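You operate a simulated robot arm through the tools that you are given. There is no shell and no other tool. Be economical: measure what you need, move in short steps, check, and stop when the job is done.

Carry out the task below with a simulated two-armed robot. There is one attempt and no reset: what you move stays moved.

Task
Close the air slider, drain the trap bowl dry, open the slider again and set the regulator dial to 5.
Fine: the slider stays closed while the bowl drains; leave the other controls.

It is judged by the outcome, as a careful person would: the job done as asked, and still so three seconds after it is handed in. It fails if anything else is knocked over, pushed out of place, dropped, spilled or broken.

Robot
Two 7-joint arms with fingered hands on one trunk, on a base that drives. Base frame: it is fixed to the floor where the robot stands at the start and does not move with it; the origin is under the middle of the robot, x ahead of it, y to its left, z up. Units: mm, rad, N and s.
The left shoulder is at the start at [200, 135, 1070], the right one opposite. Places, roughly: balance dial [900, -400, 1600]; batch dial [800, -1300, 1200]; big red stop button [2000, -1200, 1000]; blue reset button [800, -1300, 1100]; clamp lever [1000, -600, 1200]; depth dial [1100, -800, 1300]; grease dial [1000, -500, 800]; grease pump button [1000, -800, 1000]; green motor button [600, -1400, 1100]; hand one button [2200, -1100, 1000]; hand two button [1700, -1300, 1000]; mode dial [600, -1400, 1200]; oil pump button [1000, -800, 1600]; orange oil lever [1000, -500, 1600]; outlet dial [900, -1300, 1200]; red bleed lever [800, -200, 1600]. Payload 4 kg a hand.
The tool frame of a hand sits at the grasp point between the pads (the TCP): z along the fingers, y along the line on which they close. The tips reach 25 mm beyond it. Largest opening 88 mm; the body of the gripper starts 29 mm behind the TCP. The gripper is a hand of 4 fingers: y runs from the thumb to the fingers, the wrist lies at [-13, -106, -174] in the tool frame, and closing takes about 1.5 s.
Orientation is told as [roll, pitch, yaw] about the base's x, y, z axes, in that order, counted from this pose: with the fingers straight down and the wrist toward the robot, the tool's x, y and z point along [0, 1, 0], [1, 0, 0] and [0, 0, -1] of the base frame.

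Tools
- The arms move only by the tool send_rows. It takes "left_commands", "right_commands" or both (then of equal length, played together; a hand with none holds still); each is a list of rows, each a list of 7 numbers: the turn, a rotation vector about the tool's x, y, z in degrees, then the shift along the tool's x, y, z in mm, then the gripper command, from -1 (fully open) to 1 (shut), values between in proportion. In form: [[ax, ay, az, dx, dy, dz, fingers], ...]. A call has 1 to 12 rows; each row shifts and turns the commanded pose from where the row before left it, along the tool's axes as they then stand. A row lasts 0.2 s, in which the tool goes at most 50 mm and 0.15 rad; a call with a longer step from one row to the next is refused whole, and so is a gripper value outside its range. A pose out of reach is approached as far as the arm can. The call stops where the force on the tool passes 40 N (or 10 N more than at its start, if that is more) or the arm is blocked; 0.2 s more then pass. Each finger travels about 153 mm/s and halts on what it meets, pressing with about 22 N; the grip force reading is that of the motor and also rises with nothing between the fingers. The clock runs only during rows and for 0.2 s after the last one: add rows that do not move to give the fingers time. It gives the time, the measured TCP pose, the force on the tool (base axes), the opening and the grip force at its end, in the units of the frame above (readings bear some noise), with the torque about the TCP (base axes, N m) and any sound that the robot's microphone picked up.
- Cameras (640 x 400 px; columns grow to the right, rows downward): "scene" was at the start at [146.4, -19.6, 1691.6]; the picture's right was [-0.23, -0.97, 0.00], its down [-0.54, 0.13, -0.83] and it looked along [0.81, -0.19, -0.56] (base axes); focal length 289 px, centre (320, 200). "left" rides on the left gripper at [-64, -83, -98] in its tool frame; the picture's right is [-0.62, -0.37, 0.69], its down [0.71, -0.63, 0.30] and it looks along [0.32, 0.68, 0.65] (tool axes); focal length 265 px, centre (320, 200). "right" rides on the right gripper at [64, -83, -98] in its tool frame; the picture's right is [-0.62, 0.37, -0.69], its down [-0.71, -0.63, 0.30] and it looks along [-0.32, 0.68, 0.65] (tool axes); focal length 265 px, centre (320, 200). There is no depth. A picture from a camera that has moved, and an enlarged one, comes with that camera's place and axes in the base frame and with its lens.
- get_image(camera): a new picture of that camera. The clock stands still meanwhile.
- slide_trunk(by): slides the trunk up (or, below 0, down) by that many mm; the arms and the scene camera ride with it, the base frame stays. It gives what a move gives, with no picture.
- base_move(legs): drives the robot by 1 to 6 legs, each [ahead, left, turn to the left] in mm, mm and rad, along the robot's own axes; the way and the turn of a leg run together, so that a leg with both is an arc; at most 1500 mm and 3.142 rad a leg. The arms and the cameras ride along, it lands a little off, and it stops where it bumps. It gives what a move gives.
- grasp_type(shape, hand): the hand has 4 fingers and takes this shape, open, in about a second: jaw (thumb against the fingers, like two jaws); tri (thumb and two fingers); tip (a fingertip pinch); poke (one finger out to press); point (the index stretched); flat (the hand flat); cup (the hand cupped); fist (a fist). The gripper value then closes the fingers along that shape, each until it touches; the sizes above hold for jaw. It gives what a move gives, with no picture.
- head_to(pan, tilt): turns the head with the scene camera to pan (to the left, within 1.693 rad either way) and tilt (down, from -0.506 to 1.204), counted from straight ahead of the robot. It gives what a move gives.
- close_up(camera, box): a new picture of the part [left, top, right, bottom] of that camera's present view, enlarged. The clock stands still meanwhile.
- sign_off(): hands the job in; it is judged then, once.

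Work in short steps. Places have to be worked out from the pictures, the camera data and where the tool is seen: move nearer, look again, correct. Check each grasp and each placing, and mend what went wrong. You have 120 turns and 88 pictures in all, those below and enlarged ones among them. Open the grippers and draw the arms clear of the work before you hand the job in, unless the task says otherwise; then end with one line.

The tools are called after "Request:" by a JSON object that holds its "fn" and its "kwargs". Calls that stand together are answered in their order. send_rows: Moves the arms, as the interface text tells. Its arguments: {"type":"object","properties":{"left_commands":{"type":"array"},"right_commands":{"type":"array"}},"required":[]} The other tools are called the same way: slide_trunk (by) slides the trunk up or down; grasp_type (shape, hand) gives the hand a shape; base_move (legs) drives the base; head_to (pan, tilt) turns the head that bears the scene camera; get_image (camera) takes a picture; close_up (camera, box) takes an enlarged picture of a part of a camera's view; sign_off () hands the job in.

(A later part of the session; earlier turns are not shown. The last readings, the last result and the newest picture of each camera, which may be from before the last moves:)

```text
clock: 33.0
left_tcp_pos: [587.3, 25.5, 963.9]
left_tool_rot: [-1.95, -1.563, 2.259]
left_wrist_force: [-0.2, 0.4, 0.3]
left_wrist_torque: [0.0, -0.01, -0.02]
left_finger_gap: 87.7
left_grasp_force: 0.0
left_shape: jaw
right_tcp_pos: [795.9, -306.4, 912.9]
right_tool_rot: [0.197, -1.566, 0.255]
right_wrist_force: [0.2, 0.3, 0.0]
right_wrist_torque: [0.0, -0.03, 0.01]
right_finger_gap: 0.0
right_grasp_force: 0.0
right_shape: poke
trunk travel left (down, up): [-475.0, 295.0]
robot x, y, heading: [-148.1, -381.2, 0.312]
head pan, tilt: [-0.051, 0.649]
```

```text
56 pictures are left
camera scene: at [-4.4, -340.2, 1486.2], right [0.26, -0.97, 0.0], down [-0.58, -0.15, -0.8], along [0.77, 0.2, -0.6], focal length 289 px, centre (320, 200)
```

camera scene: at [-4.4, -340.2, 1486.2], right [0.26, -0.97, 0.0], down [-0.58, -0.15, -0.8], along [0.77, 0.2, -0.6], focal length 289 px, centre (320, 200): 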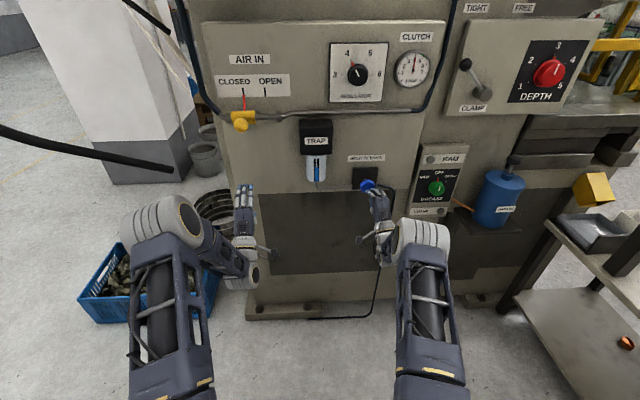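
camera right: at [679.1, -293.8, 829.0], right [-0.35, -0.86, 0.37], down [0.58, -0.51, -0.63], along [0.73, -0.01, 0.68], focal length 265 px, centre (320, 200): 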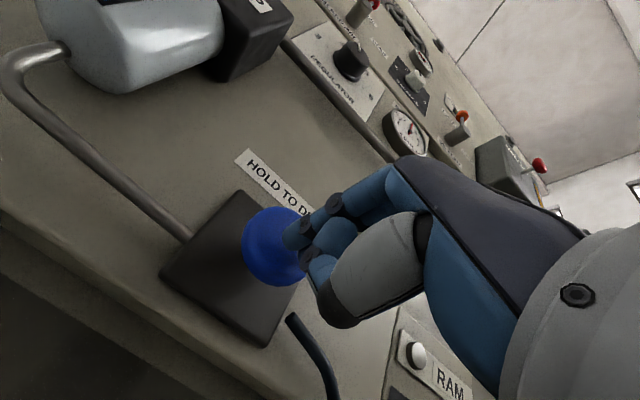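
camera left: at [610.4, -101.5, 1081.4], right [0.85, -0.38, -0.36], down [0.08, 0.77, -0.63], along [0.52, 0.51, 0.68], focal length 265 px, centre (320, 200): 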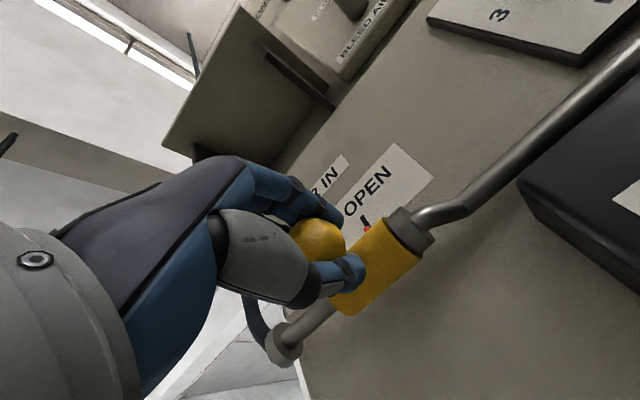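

No contact yet. I advance gently by up to 25 mm, trimming slightly to the right.

Request:
{"fn": "send_rows", "kwargs": {"right_commands": [[0, 0, 0, -2, 0, 5, -1], [0, 0, 0, -1, 0, 5, -1], [0, 0, 0, -0.5, 0, 5, -1], [0, 0, 0, -0.5, 0, 4, -1], [0, 0, 0, -0.5, 0, 3, -1], [0, 0, 0, 0, 0, 0, -1]]}}

Request:
{"fn": "close_up", "kwargs": {"camera": "right", "box": [0, 0, 420, 360]}}

Request:
{"fn": "close_up", "kwargs": {"camera": "scene", "box": [285, 110, 445, 230]}}

```text
clock: 34.4
left_tcp_pos: [587.9, 24.6, 964.3]
left_tool_rot: [-1.966, -1.561, 2.272]
left_wrist_force: [-0.8, -0.1, 0.1]
left_wrist_torque: [-0.02, -0.02, -0.02]
left_finger_gap: 87.7
left_grasp_force: 0.0
left_shape: jaw
right_tcp_pos: [817.3, -303.1, 910.7]
right_tool_rot: [0.115, -1.567, 0.333]
right_wrist_force: [-8.9, -0.9, 1.2]
right_wrist_torque: [-0.02, 0.01, 0.01]
right_finger_gap: 0.0
right_grasp_force: 0.0
right_shape: poke
trunk travel left (down, up): [-475.0, 295.0]
robot x, y, heading: [-143.9, -382.7, 0.308]
head pan, tilt: [-0.051, 0.649]
heard: click
```

```text
1.11 times, centred on (210, 180) of right
camera zoom: at [700.5, -288.5, 828.5], right [-0.35, -0.86, 0.37], down [0.58, -0.51, -0.63], along [0.73, -0.01, 0.68], focal length 295 px, centre (442, 222)
```

zoom: 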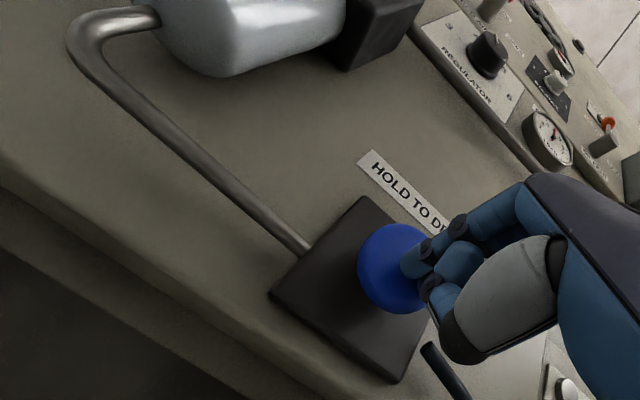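

```text
3.33 times, centred on (365, 170) of scene
camera zoom: at [-4.8, -340.2, 1486.2], right [0.26, -0.97, 0.0], down [-0.58, -0.15, -0.8], along [0.77, 0.2, -0.6], focal length 963 px, centre (170, 300)
```

zoom: 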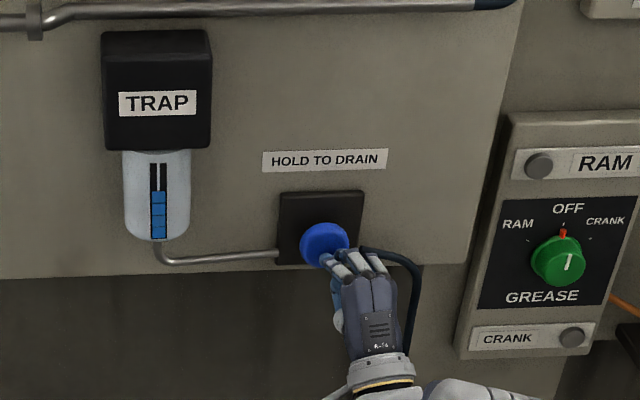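

I heard a click and the force is 9 N, so the button is pressed. I hold it there and check the bowl level.

Request:
{"fn": "send_rows", "kwargs": {"right_commands": [[0, 0, 0, 0, 0, 1.5, -1], [0, 0, 0, 0, 0, 0, -1], [0, 0, 0, 0, 0, 0, -1], [0, 0, 0, 0, 0, 0, -1], [0, 0, 0, 0, 0, 0, -1], [0, 0, 0, 0, 0, 0, -1], [0, 0, 0, 0, 0, 0, -1], [0, 0, 0, 0, 0, 0, -1], [0, 0, 0, 0, 0, 0, -1], [0, 0, 0, 0, 0, 0, -1], [0, 0, 0, 0, 0, 0, -1], [0, 0, 0, 0, 0, 0, -1]]}}

Request:
{"fn": "close_up", "kwargs": {"camera": "scene", "box": [285, 110, 445, 230]}}

```text
clock: 37.0
left_tcp_pos: [587.8, 25.0, 964.3]
left_tool_rot: [-2.003, -1.562, 2.313]
left_wrist_force: [0.1, 0.0, -0.3]
left_wrist_torque: [-0.01, -0.02, 0.01]
left_finger_gap: 87.6
left_grasp_force: 0.1
left_shape: jaw
right_tcp_pos: [818.9, -302.7, 912.3]
right_tool_rot: [0.106, -1.57, 0.341]
right_wrist_force: [-22.7, -4.6, 3.2]
right_wrist_torque: [-0.02, -0.04, -0.12]
right_finger_gap: 0.4
right_grasp_force: 0.1
right_shape: poke
trunk travel left (down, up): [-475.0, 295.0]
robot x, y, heading: [-146.0, -378.8, 0.305]
head pan, tilt: [-0.051, 0.649]
```

```text
3.33 times, centred on (365, 170) of scene
camera zoom: at [-5.3, -340.3, 1486.3], right [0.26, -0.97, 0.0], down [-0.58, -0.15, -0.8], along [0.77, 0.2, -0.6], focal length 963 px, centre (170, 300)
```

zoom: 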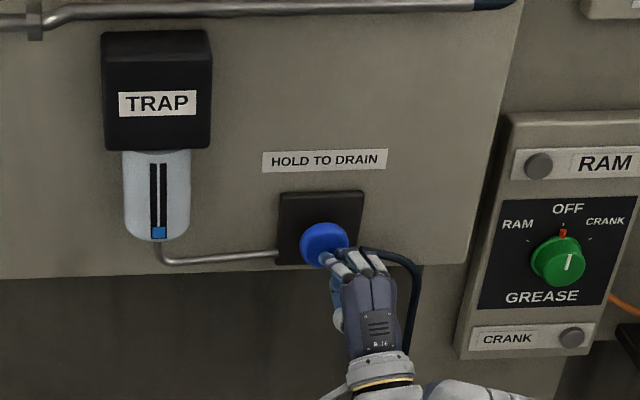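

It is draining and nearly empty. I keep holding.

Request:
{"fn": "send_rows", "kwargs": {"right_commands": [[0, 0, 0, 0, 0, 0, -1], [0, 0, 0, 0, 0, 0, -1], [0, 0, 0, 0, 0, 0, -1], [0, 0, 0, 0, 0, 0, -1], [0, 0, 0, 0, 0, 0, -1], [0, 0, 0, 0, 0, 0, -1], [0, 0, 0, 0, 0, 0, -1], [0, 0, 0, 0, 0, 0, -1], [0, 0, 0, 0, 0, 0, -1], [0, 0, 0, 0, 0, 0, -1], [0, 0, 0, 0, 0, 0, -1], [0, 0, 0, 0, 0, 0, -1]]}}

Request:
{"fn": "close_up", "kwargs": {"camera": "scene", "box": [295, 120, 345, 160]}}

Request:
{"fn": "get_image", "kwargs": {"camera": "scene"}}

```text
clock: 39.6
left_tcp_pos: [588.4, 24.0, 964.5]
left_tool_rot: [-2.007, -1.561, 2.314]
left_wrist_force: [-0.5, 0.1, 0.6]
left_wrist_torque: [0.01, 0.0, -0.01]
left_finger_gap: 88.0
left_grasp_force: 0.1
left_shape: jaw
right_tcp_pos: [819.1, -302.7, 911.6]
right_tool_rot: [0.082, -1.568, 0.367]
right_wrist_force: [-23.8, -6.0, 3.8]
right_wrist_torque: [-0.03, -0.05, -0.15]
right_finger_gap: 0.0
right_grasp_force: 0.0
right_shape: poke
trunk travel left (down, up): [-475.0, 295.0]
robot x, y, heading: [-144.2, -383.9, 0.305]
head pan, tilt: [-0.051, 0.649]
```

```text
10.00 times, centred on (320, 140) of scene
camera zoom: at [-5.3, -340.3, 1486.3], right [0.26, -0.97, 0.0], down [-0.58, -0.15, -0.8], along [0.77, 0.2, -0.6], focal length 2889 px, centre (320, 800)
```

zoom: 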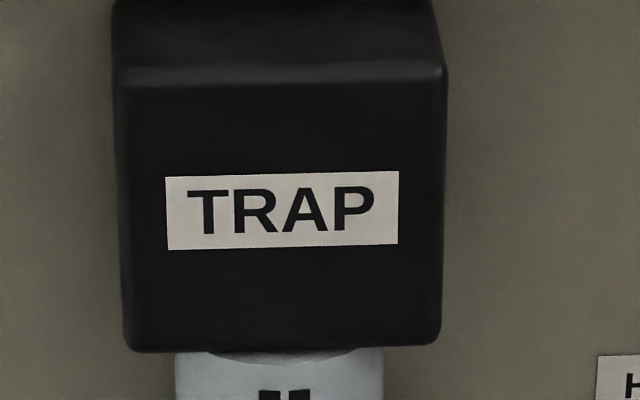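

```text
51 pictures are left
camera scene: at [-5.3, -340.3, 1486.3], right [0.26, -0.97, 0.0], down [-0.58, -0.15, -0.8], along [0.77, 0.2, -0.6], focal length 289 px, centre (320, 200)
```

scene: 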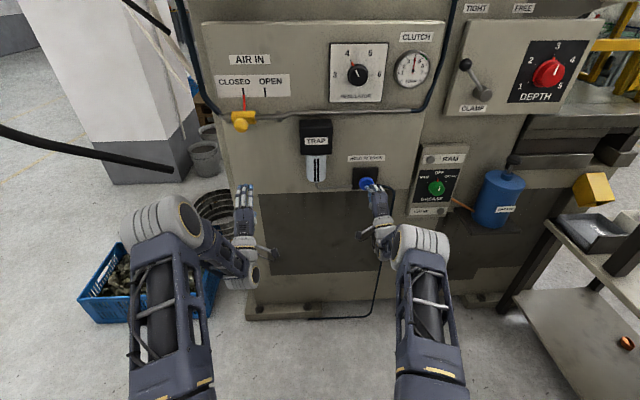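

The bowl looks empty. I hold a little longer to be sure and then look closely at the bowl.

Request:
{"fn": "send_rows", "kwargs": {"right_commands": [[0, 0, 0, 0, 0, 0, -1], [0, 0, 0, 0, 0, 0, -1], [0, 0, 0, 0, 0, 0, -1], [0, 0, 0, 0, 0, 0, -1], [0, 0, 0, 0, 0, 0, -1], [0, 0, 0, 0, 0, 0, -1]]}}

Request:
{"fn": "close_up", "kwargs": {"camera": "scene", "box": [290, 145, 346, 195]}}

```text
clock: 41.0
left_tcp_pos: [587.4, 23.5, 964.6]
left_tool_rot: [-2.007, -1.563, 2.315]
left_wrist_force: [0.3, -0.1, -0.3]
left_wrist_torque: [-0.02, 0.02, 0.01]
left_finger_gap: 87.8
left_grasp_force: 0.1
left_shape: jaw
right_tcp_pos: [817.7, -302.6, 912.7]
right_tool_rot: [0.084, -1.568, 0.366]
right_wrist_force: [-22.7, -5.7, 4.3]
right_wrist_torque: [-0.05, -0.07, -0.16]
right_finger_gap: 0.1
right_grasp_force: 0.1
right_shape: poke
trunk travel left (down, up): [-475.0, 295.0]
robot x, y, heading: [-145.7, -382.5, 0.307]
head pan, tilt: [-0.051, 0.649]
```

```text
8.00 times, centred on (318, 170) of scene
camera zoom: at [-5.3, -340.3, 1486.3], right [0.26, -0.97, 0.0], down [-0.58, -0.15, -0.8], along [0.77, 0.2, -0.6], focal length 2311 px, centre (336, 440)
```

zoom: 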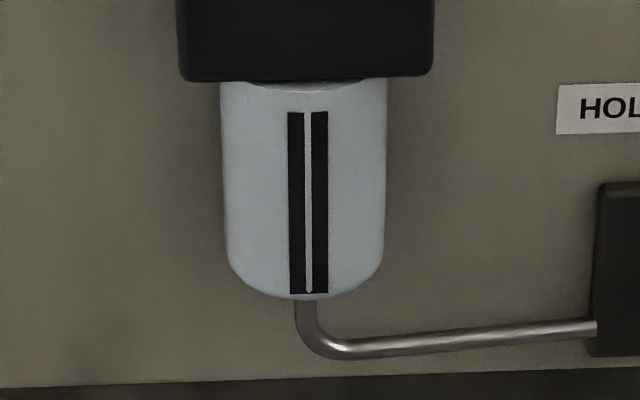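

The bowl is dry. I release the button, draw the right hand back and raise the trunk 200 mm again.

Request:
{"fn": "send_rows", "kwargs": {"right_commands": [[0, 0, 0, 0, 0, -10, -1], [0, 0, 0, 0, 0, -25, -1], [0, 0, 0, 0, 0, -30, -1], [0, 0, 0, 0, 0, -30, -1], [0, 0, 0, 0, 0, 0, -1]]}}

Request:
{"fn": "slide_trunk", "kwargs": {"by": 200}}

Request:
{"fn": "grasp_type", "kwargs": {"hand": "right", "shape": "jaw"}}

Request:
{"fn": "get_image", "kwargs": {"camera": "left"}}

Request:
{"fn": "get_image", "kwargs": {"camera": "scene"}}

```text
clock: 42.2
left_tcp_pos: [589.2, 25.0, 964.0]
left_tool_rot: [-1.948, -1.561, 2.255]
left_wrist_force: [1.0, 0.4, -0.3]
left_wrist_torque: [-0.01, 0.03, 0.02]
left_finger_gap: 87.7
left_grasp_force: 0.2
left_shape: jaw
right_tcp_pos: [732.0, -343.0, 911.4]
right_tool_rot: [0.044, -1.569, 0.402]
right_wrist_force: [0.8, -0.6, 0.2]
right_wrist_torque: [-0.01, -0.01, 0.01]
right_finger_gap: 0.1
right_grasp_force: 0.0
right_shape: poke
trunk travel left (down, up): [-475.0, 295.0]
robot x, y, heading: [-145.6, -382.1, 0.307]
head pan, tilt: [-0.051, 0.649]
```

```text
clock: 44.4
left_tcp_pos: [588.2, 23.4, 1163.3]
left_tool_rot: [-1.942, -1.562, 2.251]
left_wrist_force: [0.3, -0.1, -0.3]
left_wrist_torque: [0.0, 0.02, 0.01]
left_finger_gap: 87.7
left_grasp_force: 0.0
left_shape: jaw
right_tcp_pos: [732.0, -342.6, 1112.2]
right_tool_rot: [0.129, -1.567, 0.319]
right_wrist_force: [0.1, -0.1, 0.2]
right_wrist_torque: [0.02, -0.01, 0.02]
right_finger_gap: 0.1
right_grasp_force: 0.0
right_shape: poke
trunk travel left (down, up): [-675.0, 95.0]
robot x, y, heading: [-146.2, -383.0, 0.307]
head pan, tilt: [-0.051, 0.649]
```

```text
clock: 45.3
left_tcp_pos: [588.0, 24.6, 1163.4]
left_tool_rot: [-1.947, -1.562, 2.256]
left_wrist_force: [1.0, 0.1, -0.1]
left_wrist_torque: [0.0, 0.03, -0.02]
left_finger_gap: 87.8
left_grasp_force: 0.1
left_shape: jaw
right_tcp_pos: [731.6, -342.6, 1112.0]
right_tool_rot: [0.12, -1.567, 0.328]
right_wrist_force: [0.6, 0.3, 0.1]
right_wrist_torque: [-0.01, -0.01, 0.04]
right_finger_gap: 87.7
right_grasp_force: 0.0
right_shape: jaw
trunk travel left (down, up): [-675.0, 95.0]
robot x, y, heading: [-143.9, -377.4, 0.31]
head pan, tilt: [-0.051, 0.649]
```

```text
49 pictures are left
camera left: at [516.1, -66.9, 1079.7], right [0.85, -0.38, -0.36], down [0.08, 0.77, -0.63], along [0.52, 0.51, 0.68], focal length 265 px, centre (320, 200)
```

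left: 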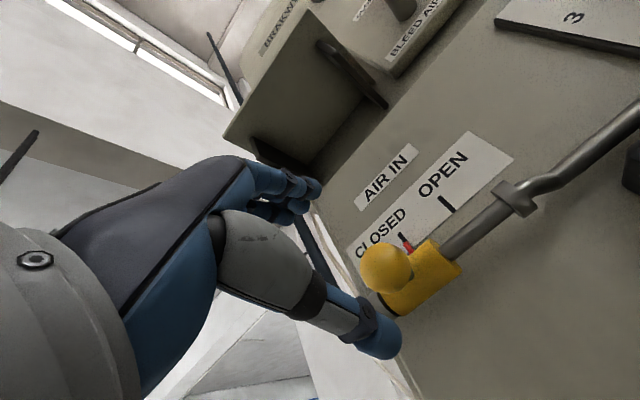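

```text
48 pictures are left
camera scene: at [-4.4, -340.1, 1686.2], right [0.26, -0.97, 0.0], down [-0.58, -0.15, -0.8], along [0.77, 0.2, -0.6], focal length 289 px, centre (320, 200)
```

scene: 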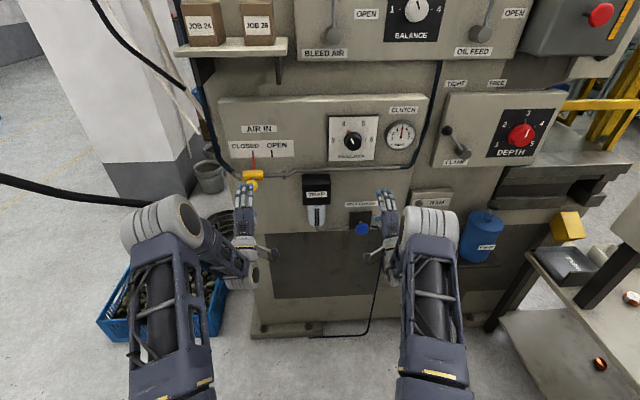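

The left hand is back at its release pose in front of the knob. I advance 80 mm and grip again.

Request:
{"fn": "send_rows", "kwargs": {"left_commands": [[0, 0, 0, 0, 0, 25, -1], [0, 0, 0, 0, 0, 25, -1], [0, 0, 0, 0, 0, 20, -1], [0, 0, 0, 0, 0, 10, -1], [0, 0, 0, 0, 0, 0, 0], [0, 0, 0, 0, 0, 0, 0.6], [0, 0, 0, 0, 0, 0, 1], [0, 0, 0, 0, 0, 0, 1], [0, 0, 0, 0, 0, 0, 1], [0, 0, 0, 0, 0, 0, 1], [0, 0, 0, 0, 0, 0, 1]]}}

Request:
{"fn": "get_image", "kwargs": {"camera": "left"}}

```text
clock: 47.7
left_tcp_pos: [666.0, 49.7, 1164.4]
left_tool_rot: [-2.035, -1.562, 2.344]
left_wrist_force: [16.7, 3.2, 9.1]
left_wrist_torque: [0.09, 0.0, -0.07]
left_finger_gap: 19.3
left_grasp_force: 21.5
left_shape: jaw
right_tcp_pos: [733.0, -341.7, 1112.3]
right_tool_rot: [0.151, -1.568, 0.298]
right_wrist_force: [0.7, 0.3, 0.1]
right_wrist_torque: [0.02, -0.04, -0.01]
right_finger_gap: 88.0
right_grasp_force: 0.0
right_shape: jaw
trunk travel left (down, up): [-675.0, 95.0]
robot x, y, heading: [-142.1, -385.1, 0.307]
head pan, tilt: [-0.051, 0.649]
```

```text
47 pictures are left
camera left: at [593.3, -42.3, 1080.5], right [0.85, -0.38, -0.36], down [0.08, 0.77, -0.63], along [0.52, 0.51, 0.68], focal length 265 px, centre (320, 200)
```

left: 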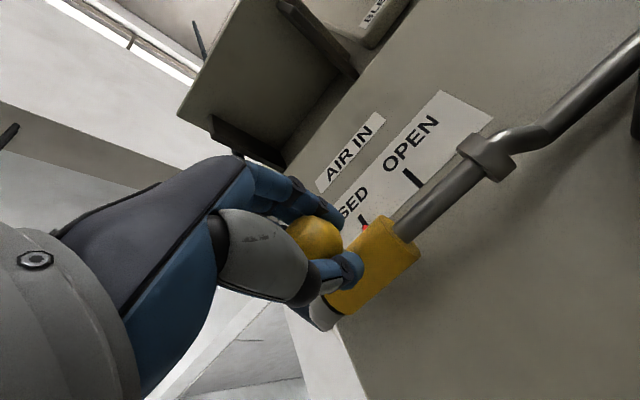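

The ball is caged again. I slide it right toward OPEN by about 62 mm.

Request:
{"fn": "send_rows", "kwargs": {"left_commands": [[0, 0, 0, -8, 0, 0, 1], [0, 0, 0, -8, 0, 0, 1], [0, 0, 0, -8, 0, 0, 1], [0, 0, 0, -8, 0, 0, 1], [0, 0, 0, -8, 0, 0, 1], [0, 0, 0, -8, 0, 0, 1], [0, 0, 0, -8, 0, 0, 1], [0, 0, 0, -4, 0, 0, 1], [0, 0, 0, -3, 0, 0, 1], [0, 0, 0, 0, 0, 0, 1]]}}

Request:
{"fn": "close_up", "kwargs": {"camera": "scene", "box": [215, 100, 335, 190]}}

```text
clock: 49.9
left_tcp_pos: [684.2, -10.8, 1164.3]
left_tool_rot: [-1.917, -1.562, 2.227]
left_wrist_force: [15.5, 8.3, 8.4]
left_wrist_torque: [0.06, 0.0, 0.02]
left_finger_gap: 18.9
left_grasp_force: 22.2
left_shape: jaw
right_tcp_pos: [731.6, -342.0, 1112.3]
right_tool_rot: [0.099, -1.566, 0.348]
right_wrist_force: [-0.5, -0.1, -0.5]
right_wrist_torque: [-0.02, -0.01, 0.0]
right_finger_gap: 88.2
right_grasp_force: 0.1
right_shape: jaw
trunk travel left (down, up): [-675.0, 95.0]
robot x, y, heading: [-143.3, -380.1, 0.31]
head pan, tilt: [-0.051, 0.649]
```

```text
4.44 times, centred on (275, 145) of scene
camera zoom: at [-4.0, -339.9, 1686.2], right [0.26, -0.97, 0.0], down [-0.58, -0.15, -0.8], along [0.77, 0.2, -0.6], focal length 1284 px, centre (520, 444)
```

zoom: 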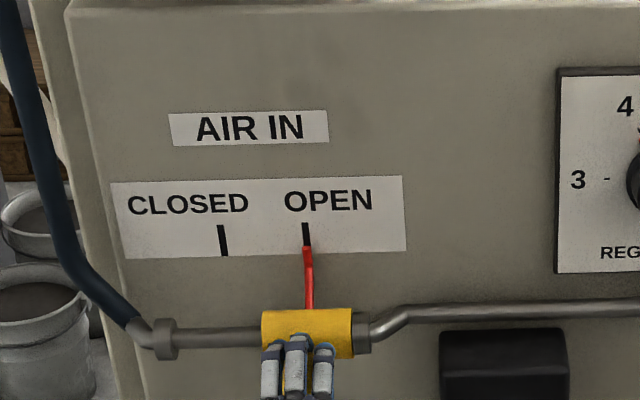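

The pointer is on OPEN and the sleeve is near its right stop. I nudge it 3 mm more to seat it, then release and draw the left hand back.

Request:
{"fn": "send_rows", "kwargs": {"left_commands": [[0, 0, 0, -1.5, 0, 0, 1], [0, 0, 0, -1.5, 0, 0, 1], [0, 0, 0, 0, 0, 0, 1], [0, 0, 0, 0, 0, 0, 0], [0, 0, 0, 0, 0, 0, -1], [0, 0, 0, 0, 0, 0, -1], [0, 0, 0, 0, 0, 0, -1], [0, 0, 0, 0, 0, -20, -1], [0, 0, 0, 0, 0, -30, -1], [0, 0, 0, 0, 0, -30, -1], [0, 0, 0, 0, 0, 0, -1]]}}

Request:
{"fn": "close_up", "kwargs": {"camera": "scene", "box": [215, 90, 415, 250]}}

Request:
{"fn": "close_up", "kwargs": {"camera": "scene", "box": [320, 105, 430, 175]}}

Request:
{"fn": "get_image", "kwargs": {"camera": "right"}}

```text
clock: 52.3
left_tcp_pos: [606.9, -36.7, 1164.7]
left_tool_rot: [-1.953, -1.562, 2.26]
left_wrist_force: [-0.4, -0.9, -0.6]
left_wrist_torque: [0.0, -0.02, 0.02]
left_finger_gap: 87.8
left_grasp_force: 0.1
left_shape: jaw
right_tcp_pos: [731.3, -341.5, 1112.2]
right_tool_rot: [0.123, -1.567, 0.326]
right_wrist_force: [-0.1, -0.5, -0.6]
right_wrist_torque: [0.02, -0.04, -0.02]
right_finger_gap: 87.7
right_grasp_force: 0.1
right_shape: jaw
trunk travel left (down, up): [-675.0, 95.0]
robot x, y, heading: [-146.0, -382.2, 0.306]
head pan, tilt: [-0.051, 0.649]
```

```text
2.50 times, centred on (315, 170) of scene
camera zoom: at [-4.4, -340.1, 1686.2], right [0.26, -0.97, 0.0], down [-0.58, -0.15, -0.8], along [0.77, 0.2, -0.6], focal length 722 px, centre (332, 275)
```

zoom: 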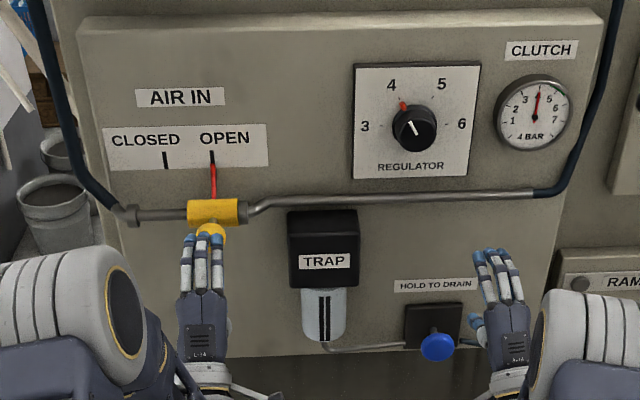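

```text
5.71 times, centred on (375, 140) of scene
camera zoom: at [-4.4, -340.1, 1686.2], right [0.26, -0.97, 0.0], down [-0.58, -0.15, -0.8], along [0.77, 0.2, -0.6], focal length 1651 px, centre (6, 543)
```

zoom: 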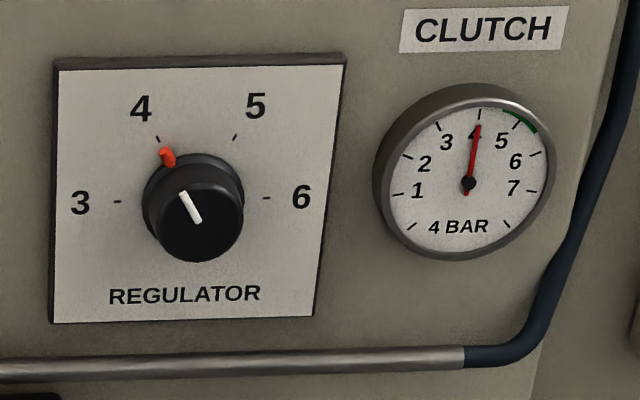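

```text
43 pictures are left
camera right: at [614.7, -327.2, 1028.5], right [-0.35, -0.86, 0.37], down [0.58, -0.51, -0.63], along [0.73, -0.01, 0.68], focal length 265 px, centre (320, 200)
```

right: 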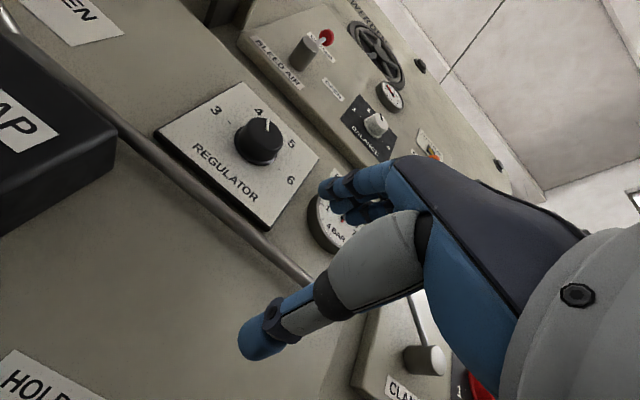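

The slider stays at OPEN. The dial's ticks are 60° apart, so it needs 60° clockwise from 4 to 5, and its knob centre is near (835, -229, 1279). I raise the right hand in front of it and square its yaw.

Request:
{"fn": "send_rows", "kwargs": {"right_commands": [[0, 0, 0, 0, 30, 0, -1], [0, 0, 0, 0, 34, 0, -1], [0, 0, 0, 5, 34, 0, -1], [0, 0, 0, 22, 34, 0, -1], [0, 0, 0, 22, 34, 0, -1], [0, 0, 0, 22, 0, 0, -1], [0, -7.5, 0, 2, 0, 0, -1], [0, 0, 0, 0, 0, 0, -1]]}}

Request:
{"fn": "get_image", "kwargs": {"camera": "right"}}

```text
clock: 54.1
left_tcp_pos: [607.6, -37.0, 1164.5]
left_tool_rot: [-1.943, -1.563, 2.251]
left_wrist_force: [-0.6, 0.1, -0.1]
left_wrist_torque: [0.01, -0.02, 0.04]
left_finger_gap: 87.7
left_grasp_force: 0.1
left_shape: jaw
right_tcp_pos: [705.1, -294.4, 1280.7]
right_tool_rot: [-0.177, -1.565, 0.641]
right_wrist_force: [0.7, 0.0, 0.6]
right_wrist_torque: [-0.01, -0.01, -0.01]
right_finger_gap: 87.6
right_grasp_force: 0.1
right_shape: jaw
right hand out of reach, approached as far as the arm can: row 6, 7
trunk travel left (down, up): [-675.0, 95.0]
robot x, y, heading: [-146.9, -377.4, 0.306]
head pan, tilt: [-0.051, 0.649]
```

```text
42 pictures are left
camera right: at [587.3, -281.6, 1197.7], right [-0.34, -0.86, 0.37], down [0.59, -0.5, -0.63], along [0.73, 0.0, 0.68], focal length 265 px, centre (320, 200)
```

right: 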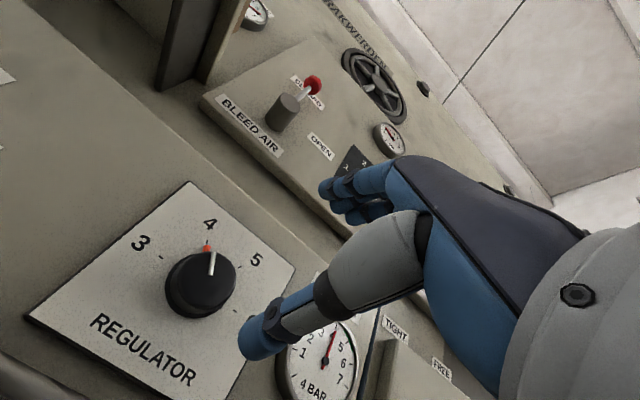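

The hand is again limited leftward by about 20 mm. Rolling it counter-clockwise before gripping should move the wrist out to the right and free it, and it also prepares the clockwise turn.

Request:
{"fn": "send_rows", "kwargs": {"right_commands": [[0, 0, -8.5, 0, 0, 0, -1], [0, 0, -8.5, 0, 0, 0, -1], [0, 0, -8.5, 0, 0, 0, -1], [0, 0, -8.5, 0, 0, 0, -1], [0, 0, -8.5, 0, 0, 0, -1], [0, 0, -7.5, 0, 0, 0, -1], [0, 0, 0, 0, 0, 0, -1]]}}

Request:
{"fn": "get_image", "kwargs": {"camera": "right"}}

Request:
{"fn": "close_up", "kwargs": {"camera": "scene", "box": [280, 90, 480, 250]}}

```text
clock: 55.7
left_tcp_pos: [608.2, -37.0, 1163.7]
left_tool_rot: [-1.941, -1.563, 2.252]
left_wrist_force: [-0.1, 0.7, -0.2]
left_wrist_torque: [0.01, 0.02, 0.01]
left_finger_gap: 87.7
left_grasp_force: 0.0
left_shape: jaw
right_tcp_pos: [707.2, -297.5, 1288.9]
right_tool_rot: [-1.555, -0.697, 2.028]
right_wrist_force: [0.9, 0.8, 0.0]
right_wrist_torque: [0.02, 0.02, -0.01]
right_finger_gap: 87.9
right_grasp_force: 0.1
right_shape: jaw
right hand out of reach, approached as far as the arm can: row 6
trunk travel left (down, up): [-675.0, 95.0]
robot x, y, heading: [-145.3, -379.8, 0.31]
head pan, tilt: [-0.051, 0.649]
```

```text
41 pictures are left
camera right: at [628.6, -363.4, 1187.0], right [-0.56, -0.41, 0.72], down [0.7, -0.7, 0.14], along [0.45, 0.58, 0.68], focal length 265 px, centre (320, 200)
```

right: 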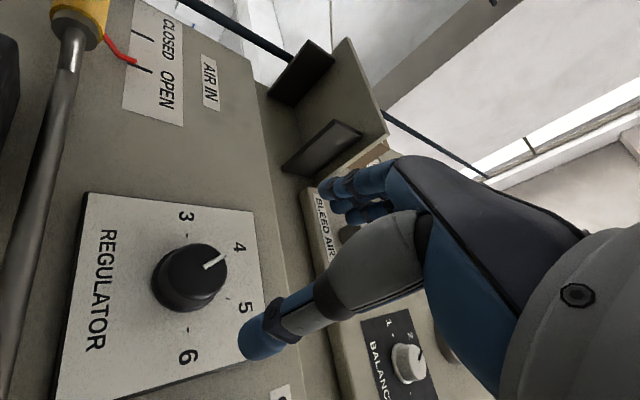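

```text
2.50 times, centred on (380, 170) of scene
camera zoom: at [-4.4, -340.1, 1686.2], right [0.26, -0.97, 0.0], down [-0.58, -0.15, -0.8], along [0.77, 0.2, -0.6], focal length 722 px, centre (170, 275)
```

zoom: 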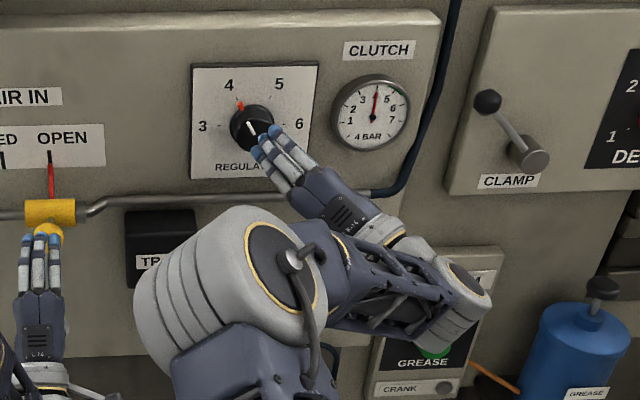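

The rolled pose works and shows the dial clearly. I trim the yaw to square up to the panel and move to 80 mm short of the knob, centred on it.

Request:
{"fn": "send_rows", "kwargs": {"right_commands": [[3.2, -2.7, 0, 0, 0, 12, -1], [3.2, -2.7, 0, 0, 0, 12, -1], [0, 0, 0, 9, 3.6, 13, -1], [0, 0, 0, 9, 3.6, 13, -1], [0, 0, 0, 9, 3.6, 0, -1], [0, 0, 0, 0, 0, 0, -1]]}}

Request:
{"fn": "get_image", "kwargs": {"camera": "right"}}

Request:
{"fn": "close_up", "kwargs": {"camera": "scene", "box": [280, 90, 480, 250]}}

```text
clock: 57.1
left_tcp_pos: [608.0, -37.6, 1165.2]
left_tool_rot: [-1.947, -1.563, 2.254]
left_wrist_force: [-0.4, 0.4, 0.0]
left_wrist_torque: [-0.01, 0.0, -0.02]
left_finger_gap: 87.9
left_grasp_force: 0.0
left_shape: jaw
right_tcp_pos: [759.0, -299.6, 1342.8]
right_tool_rot: [-1.555, -0.698, 1.883]
right_wrist_force: [1.1, -0.1, 0.6]
right_wrist_torque: [-0.02, 0.03, 0.0]
right_finger_gap: 87.7
right_grasp_force: 0.1
right_shape: jaw
right hand out of reach, approached as far as the arm can: row 1, 2, 3, 4, 5
trunk travel left (down, up): [-675.0, 95.0]
robot x, y, heading: [-147.1, -383.2, 0.311]
head pan, tilt: [-0.051, 0.649]
```

```text
39 pictures are left
camera right: at [671.7, -353.6, 1240.9], right [-0.61, -0.33, 0.72], down [0.59, -0.8, 0.14], along [0.53, 0.51, 0.68], focal length 265 px, centre (320, 200)
```

right: 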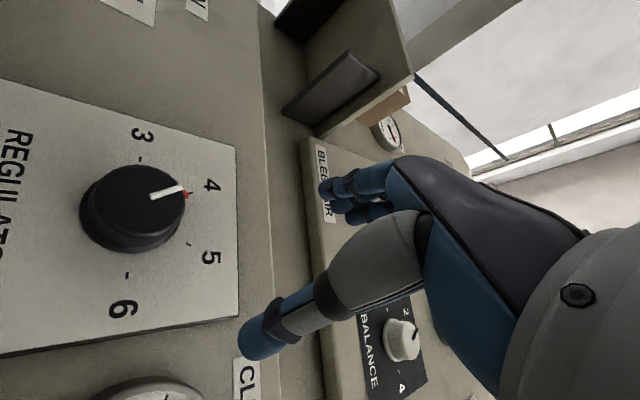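

```text
2.50 times, centred on (380, 170) of scene
camera zoom: at [-4.4, -340.2, 1686.2], right [0.26, -0.97, 0.0], down [-0.58, -0.15, -0.8], along [0.77, 0.2, -0.6], focal length 722 px, centre (170, 275)
```

zoom: 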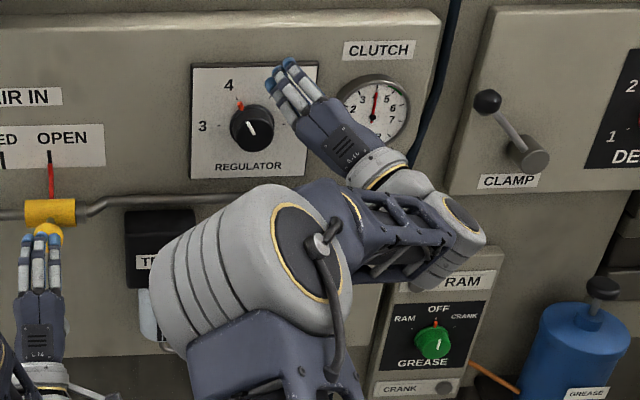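

The right arm is folded badly at this height. The left arm worked well with the hand about 95 mm above shoulder height, so I draw the right hand back, unroll it and raise the trunk 95 mm to mirror that pose.

Request:
{"fn": "send_rows", "kwargs": {"right_commands": [[0, 0, 0, 0, 0, -15, -1], [0, 0, 8.5, 0, 0, -5, -1], [0, 0, 8.5, 0, 0, 0, -1], [0, 0, 8.5, 0, 0, 0, -1], [0, 0, 8.5, 0, 0, 0, -1], [0, 0, 8.5, 0, 0, 0, -1], [0, 0, 7.5, 0, 0, 0, -1], [0, 0, 0, 0, 0, 0, -1]]}}

Request:
{"fn": "slide_trunk", "kwargs": {"by": 95}}

Request:
{"fn": "get_image", "kwargs": {"camera": "scene"}}

```text
clock: 58.9
left_tcp_pos: [608.3, -37.5, 1165.5]
left_tool_rot: [-1.942, -1.561, 2.252]
left_wrist_force: [-0.2, -0.4, -0.1]
left_wrist_torque: [0.0, -0.02, -0.04]
left_finger_gap: 87.4
left_grasp_force: 0.0
left_shape: jaw
right_tcp_pos: [754.7, -359.9, 1361.9]
right_tool_rot: [-0.461, -1.563, 0.792]
right_wrist_force: [0.3, 0.4, -0.7]
right_wrist_torque: [0.0, -0.03, 0.04]
right_finger_gap: 87.9
right_grasp_force: 0.0
right_shape: jaw
right hand out of reach, approached as far as the arm can: row 3, 4, 5, 6, 7
trunk travel left (down, up): [-675.0, 95.0]
robot x, y, heading: [-146.4, -377.0, 0.308]
head pan, tilt: [-0.051, 0.649]
```

```text
clock: 60.2
left_tcp_pos: [608.0, -36.4, 1258.7]
left_tool_rot: [-1.937, -1.562, 2.243]
left_wrist_force: [-1.1, 0.2, 0.3]
left_wrist_torque: [0.0, -0.01, 0.02]
left_finger_gap: 87.7
left_grasp_force: 0.0
left_shape: jaw
right_tcp_pos: [755.3, -360.0, 1457.9]
right_tool_rot: [-0.61, -1.564, 0.942]
right_wrist_force: [-0.6, 0.7, -0.3]
right_wrist_torque: [0.0, -0.01, -0.04]
right_finger_gap: 88.0
right_grasp_force: 0.1
right_shape: jaw
trunk travel left (down, up): [-770.0, 0.0]
robot x, y, heading: [-143.7, -381.7, 0.311]
head pan, tilt: [-0.051, 0.649]
```

```text
37 pictures are left
camera scene: at [-4.4, -340.2, 1781.2], right [0.26, -0.97, 0.0], down [-0.58, -0.15, -0.8], along [0.77, 0.2, -0.6], focal length 289 px, centre (320, 200)
```

scene: 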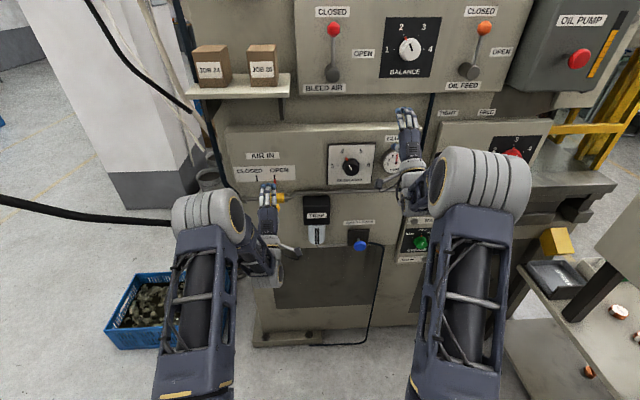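

The right arm now sits outward and square. I lower it 180 mm and move it about 95 mm left, toward the dial.

Request:
{"fn": "send_rows", "kwargs": {"right_commands": [[0, 0, 0, 0, -30, 0, -1], [0, 0, 0, 0, -30, 0, -1], [0, 0, 0, 0, -30, 0, -1], [0, 0, 0, 0, -30, 0, -1], [0, 0, 0, 15, -30, 0, -1], [0, 0, 0, 20, -30, 0, -1], [0, 0, 0, 20, 0, 0, -1], [0, 0, 0, 20, 0, 0, -1], [0, 0, 0, 20, 0, 0, -1], [0, 0, 0, 0, 0, 0, -1]]}}

Request:
{"fn": "get_image", "kwargs": {"camera": "right"}}

Request:
{"fn": "get_image", "kwargs": {"camera": "scene"}}

```text
clock: 62.4
left_tcp_pos: [608.2, -36.5, 1259.1]
left_tool_rot: [-1.945, -1.562, 2.252]
left_wrist_force: [-0.6, -0.1, -0.3]
left_wrist_torque: [0.03, 0.0, -0.01]
left_finger_gap: 88.0
left_grasp_force: 0.0
left_shape: jaw
right_tcp_pos: [754.0, -364.7, 1283.4]
right_tool_rot: [-0.355, -1.562, 0.707]
right_wrist_force: [0.0, 0.9, 0.5]
right_wrist_torque: [-0.01, 0.01, 0.02]
right_finger_gap: 88.1
right_grasp_force: 0.1
right_shape: jaw
right hand out of reach, approached as far as the arm can: row 4, 5, 6, 7, 8, 9
trunk travel left (down, up): [-770.0, 0.0]
robot x, y, heading: [-144.0, -383.3, 0.31]
head pan, tilt: [-0.051, 0.649]
```

```text
36 pictures are left
camera right: at [638.1, -339.8, 1200.9], right [-0.43, -0.82, 0.38], down [0.53, -0.57, -0.63], along [0.73, -0.08, 0.68], focal length 265 px, centre (320, 200)
```

right: 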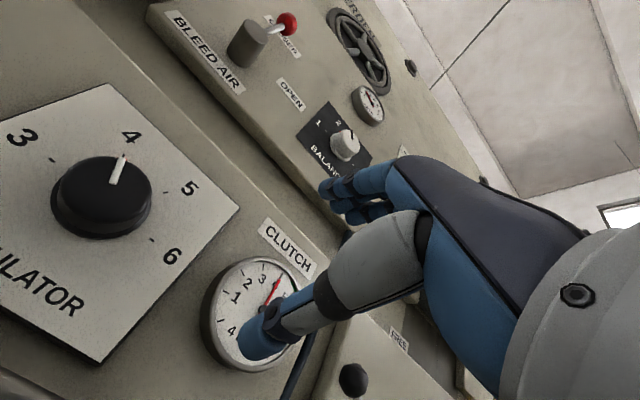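

```text
35 pictures are left
camera scene: at [-4.4, -340.2, 1781.2], right [0.26, -0.97, 0.0], down [-0.58, -0.15, -0.8], along [0.77, 0.2, -0.6], focal length 289 px, centre (320, 200)
```

scene: 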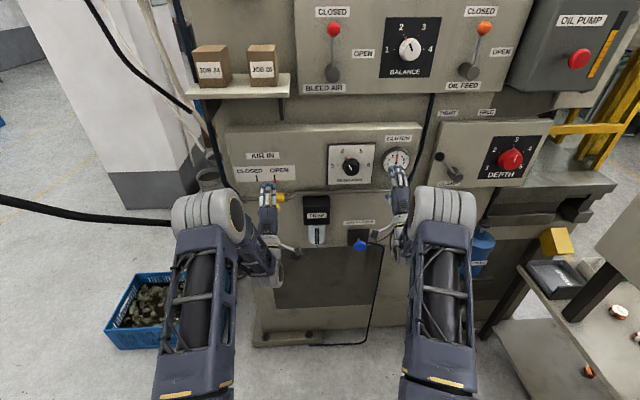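

The right arm stays stuck outward, while the left arm has worked smoothly. I drive the base 285 mm to the right, staying back from the panel, so the left hand comes in front of the dial in its good pose.

Request:
{"fn": "base_move", "kwargs": {"legs": [[0, -285, 0]]}}

Request:
{"fn": "get_image", "kwargs": {"camera": "left"}}

Request:
{"fn": "get_image", "kwargs": {"camera": "scene"}}

```text
clock: 64.4
left_tcp_pos: [696.0, -309.5, 1260.4]
left_tool_rot: [-1.948, -1.561, 2.258]
left_wrist_force: [0.2, 0.9, 0.8]
left_wrist_torque: [-0.01, 0.02, -0.02]
left_finger_gap: 87.9
left_grasp_force: 0.1
left_shape: jaw
right_tcp_pos: [841.9, -637.1, 1284.3]
right_tool_rot: [-0.362, -1.562, 0.719]
right_wrist_force: [0.2, -0.3, -0.7]
right_wrist_torque: [0.0, -0.02, 0.0]
right_finger_gap: 87.8
right_grasp_force: 0.1
right_shape: jaw
trunk travel left (down, up): [-770.0, 0.0]
robot x, y, heading: [-54.5, -658.7, 0.314]
head pan, tilt: [-0.051, 0.649]
```

```text
34 pictures are left
camera left: at [624.1, -402.3, 1175.3], right [0.85, -0.38, -0.36], down [0.07, 0.77, -0.63], along [0.52, 0.51, 0.68], focal length 265 px, centre (320, 200)
```

left: 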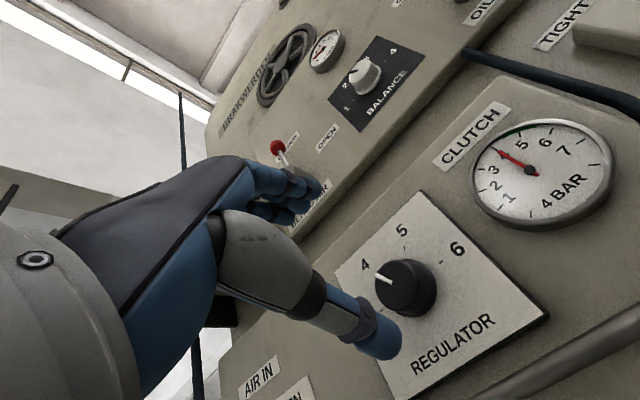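

```text
33 pictures are left
camera scene: at [84.1, -615.5, 1781.2], right [0.26, -0.97, 0.0], down [-0.58, -0.16, -0.8], along [0.77, 0.21, -0.6], focal length 289 px, centre (320, 200)
```

scene: 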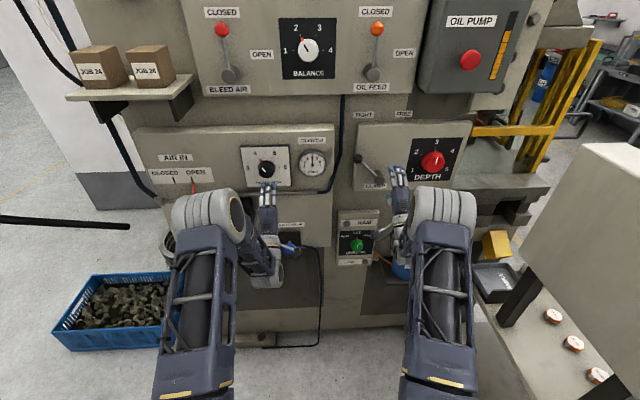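

The left hand is now in front of the dial. The left camera puts the knob near (828, -243, 1266), so I line up and advance 50 mm to look again.

Request:
{"fn": "send_rows", "kwargs": {"left_commands": [[0, 0, 0, 12, 3, 15, -1], [0, 0, 0, 12, 3, 15, -1], [0, 0, 0, 0, 0, 15, -1], [0, 0, 0, 0, 0, 5, -1], [0, 0, 0, 0, 0, 0, -1]]}}

Request:
{"fn": "get_image", "kwargs": {"camera": "left"}}

Request:
{"fn": "close_up", "kwargs": {"camera": "scene", "box": [215, 130, 345, 230]}}

```text
clock: 65.6
left_tcp_pos: [736.6, -271.8, 1265.9]
left_tool_rot: [-1.898, -1.563, 2.208]
left_wrist_force: [-0.2, 0.2, 0.2]
left_wrist_torque: [-0.01, -0.01, 0.02]
left_finger_gap: 87.5
left_grasp_force: 0.0
left_shape: jaw
right_tcp_pos: [842.1, -637.1, 1284.5]
right_tool_rot: [-0.356, -1.562, 0.712]
right_wrist_force: [-0.9, -0.5, -0.6]
right_wrist_torque: [0.02, -0.01, -0.01]
right_finger_gap: 87.8
right_grasp_force: 0.0
right_shape: jaw
trunk travel left (down, up): [-770.0, 0.0]
robot x, y, heading: [-58.2, -659.9, 0.308]
head pan, tilt: [-0.051, 0.649]
```

```text
32 pictures are left
camera left: at [664.3, -364.0, 1181.5], right [0.85, -0.38, -0.36], down [0.07, 0.77, -0.64], along [0.52, 0.51, 0.68], focal length 265 px, centre (320, 200)
```

left: 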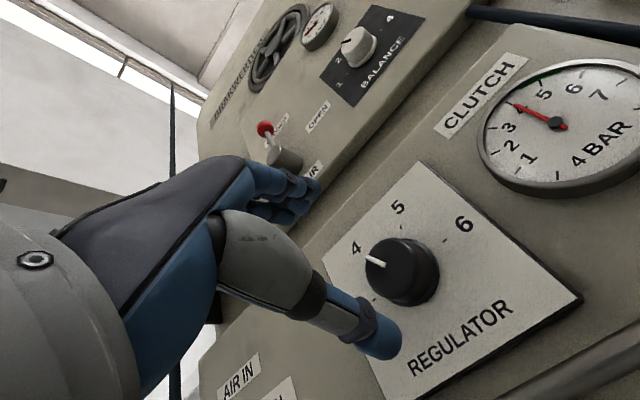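

```text
4.00 times, centred on (280, 180) of scene
camera zoom: at [84.1, -615.6, 1781.2], right [0.26, -0.97, 0.0], down [-0.58, -0.16, -0.8], along [0.77, 0.21, -0.6], focal length 1156 px, centre (480, 280)
```

zoom: 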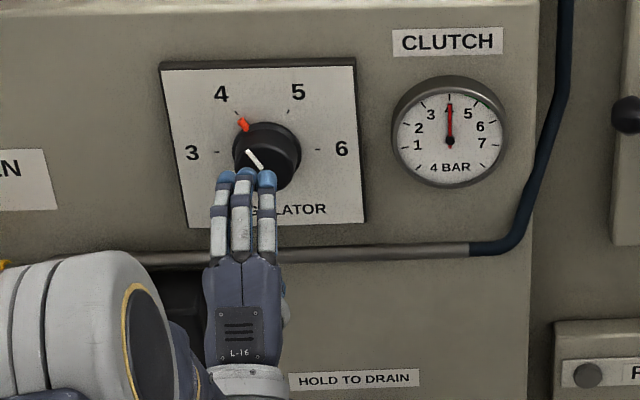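

Combining the views, the knob's front is near (840, -224, 1277), about 110 mm ahead. I shift 11 mm left and 10 mm up and advance 80 mm.

Request:
{"fn": "send_rows", "kwargs": {"left_commands": [[0, 0, 0, 5, 5, 20, -1], [0, 0, 0, 6, 5, 20, -1], [0, 0, 0, 0, 0, 20, -1], [0, 0, 0, 0, 0, 20, -1], [0, 0, 0, 0, 0, 0, -1]]}}

Request:
{"fn": "get_image", "kwargs": {"camera": "left"}}

Request:
{"fn": "close_up", "kwargs": {"camera": "scene", "box": [215, 130, 345, 230]}}

```text
clock: 66.8
left_tcp_pos: [809.4, -237.7, 1275.7]
left_tool_rot: [-1.94, -1.561, 2.253]
left_wrist_force: [0.8, -0.6, 0.0]
left_wrist_torque: [-0.02, 0.03, 0.01]
left_finger_gap: 87.6
left_grasp_force: 0.0
left_shape: jaw
right_tcp_pos: [842.1, -637.0, 1284.1]
right_tool_rot: [-0.356, -1.56, 0.711]
right_wrist_force: [0.6, 0.4, -0.1]
right_wrist_torque: [-0.01, 0.03, -0.01]
right_finger_gap: 88.0
right_grasp_force: 0.0
right_shape: jaw
trunk travel left (down, up): [-770.0, 0.0]
robot x, y, heading: [-55.8, -655.9, 0.317]
head pan, tilt: [-0.051, 0.649]
```

```text
30 pictures are left
camera left: at [737.5, -330.3, 1191.3], right [0.85, -0.38, -0.36], down [0.07, 0.77, -0.64], along [0.52, 0.51, 0.68], focal length 265 px, centre (320, 200)
```

left: 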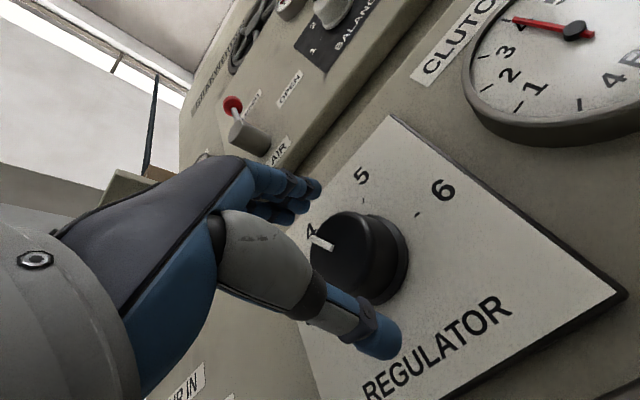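

```text
4.00 times, centred on (280, 180) of scene
camera zoom: at [84.1, -615.6, 1781.2], right [0.26, -0.97, 0.0], down [-0.58, -0.16, -0.8], along [0.77, 0.21, -0.6], focal length 1156 px, centre (480, 280)
```

zoom: 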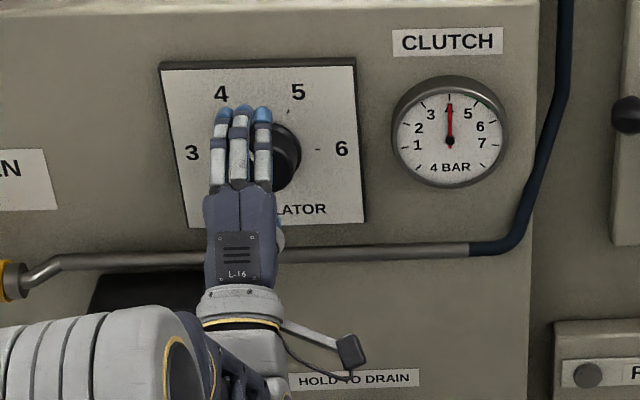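

The views show the TCP lies on the index–thumb line, with the other fingers offset to the left. A fingertip pinch suits the knob better, so I back off 40 mm, change to "tip" and look.

Request:
{"fn": "send_rows", "kwargs": {"left_commands": [[0, 0, 0, 0, 0, -20, -1], [0, 0, 0, 0, 0, -20, -1], [0, 0, 0, 0, 0, 0, -1]]}}

Request:
{"fn": "grasp_type", "kwargs": {"hand": "left", "shape": "tip"}}

Request:
{"fn": "get_image", "kwargs": {"camera": "left"}}

Request:
{"fn": "close_up", "kwargs": {"camera": "scene", "box": [215, 130, 345, 230]}}

```text
clock: 67.6
left_tcp_pos: [772.3, -250.6, 1275.8]
left_tool_rot: [-1.921, -1.563, 2.231]
left_wrist_force: [-0.6, 0.3, -0.3]
left_wrist_torque: [-0.04, -0.02, -0.02]
left_finger_gap: 87.8
left_grasp_force: 0.0
left_shape: jaw
right_tcp_pos: [841.8, -638.5, 1283.1]
right_tool_rot: [-0.361, -1.562, 0.718]
right_wrist_force: [-0.6, 0.4, -0.4]
right_wrist_torque: [0.02, 0.02, 0.0]
right_finger_gap: 87.8
right_grasp_force: 0.1
right_shape: jaw
trunk travel left (down, up): [-770.0, 0.0]
robot x, y, heading: [-57.6, -657.3, 0.314]
head pan, tilt: [-0.051, 0.649]
```

```text
clock: 68.5
left_tcp_pos: [771.9, -249.9, 1275.7]
left_tool_rot: [-1.942, -1.562, 2.253]
left_wrist_force: [-0.5, -0.1, 0.0]
left_wrist_torque: [0.02, 0.0, 0.02]
left_finger_gap: 88.0
left_grasp_force: 0.0
left_shape: tip
right_tcp_pos: [842.3, -637.9, 1283.8]
right_tool_rot: [-0.36, -1.562, 0.715]
right_wrist_force: [-0.1, -0.9, -1.0]
right_wrist_torque: [0.0, -0.04, 0.02]
right_finger_gap: 87.7
right_grasp_force: 0.1
right_shape: jaw
trunk travel left (down, up): [-770.0, 0.0]
robot x, y, heading: [-57.2, -659.5, 0.315]
head pan, tilt: [-0.051, 0.649]
```

```text
28 pictures are left
camera left: at [700.3, -341.9, 1191.2], right [0.85, -0.38, -0.36], down [0.07, 0.77, -0.63], along [0.52, 0.51, 0.68], focal length 265 px, centre (320, 200)
```

left: 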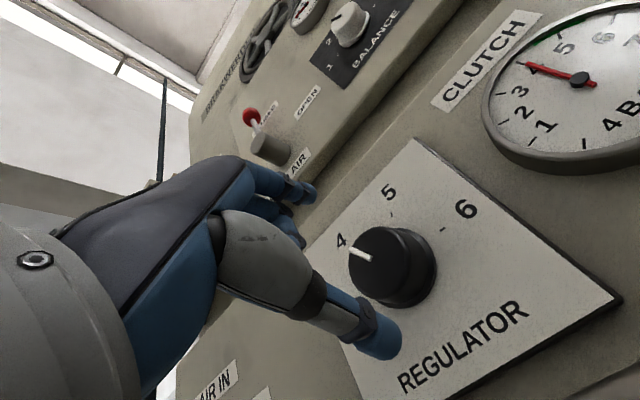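

```text
4.00 times, centred on (280, 180) of scene
camera zoom: at [84.1, -615.6, 1781.2], right [0.26, -0.97, 0.0], down [-0.58, -0.16, -0.8], along [0.77, 0.21, -0.6], focal length 1156 px, centre (480, 280)
```

zoom: 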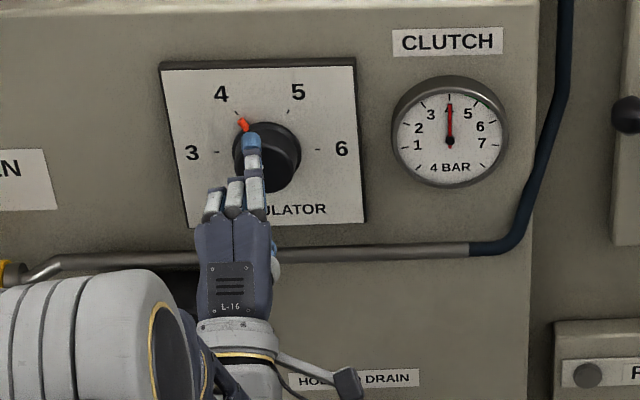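

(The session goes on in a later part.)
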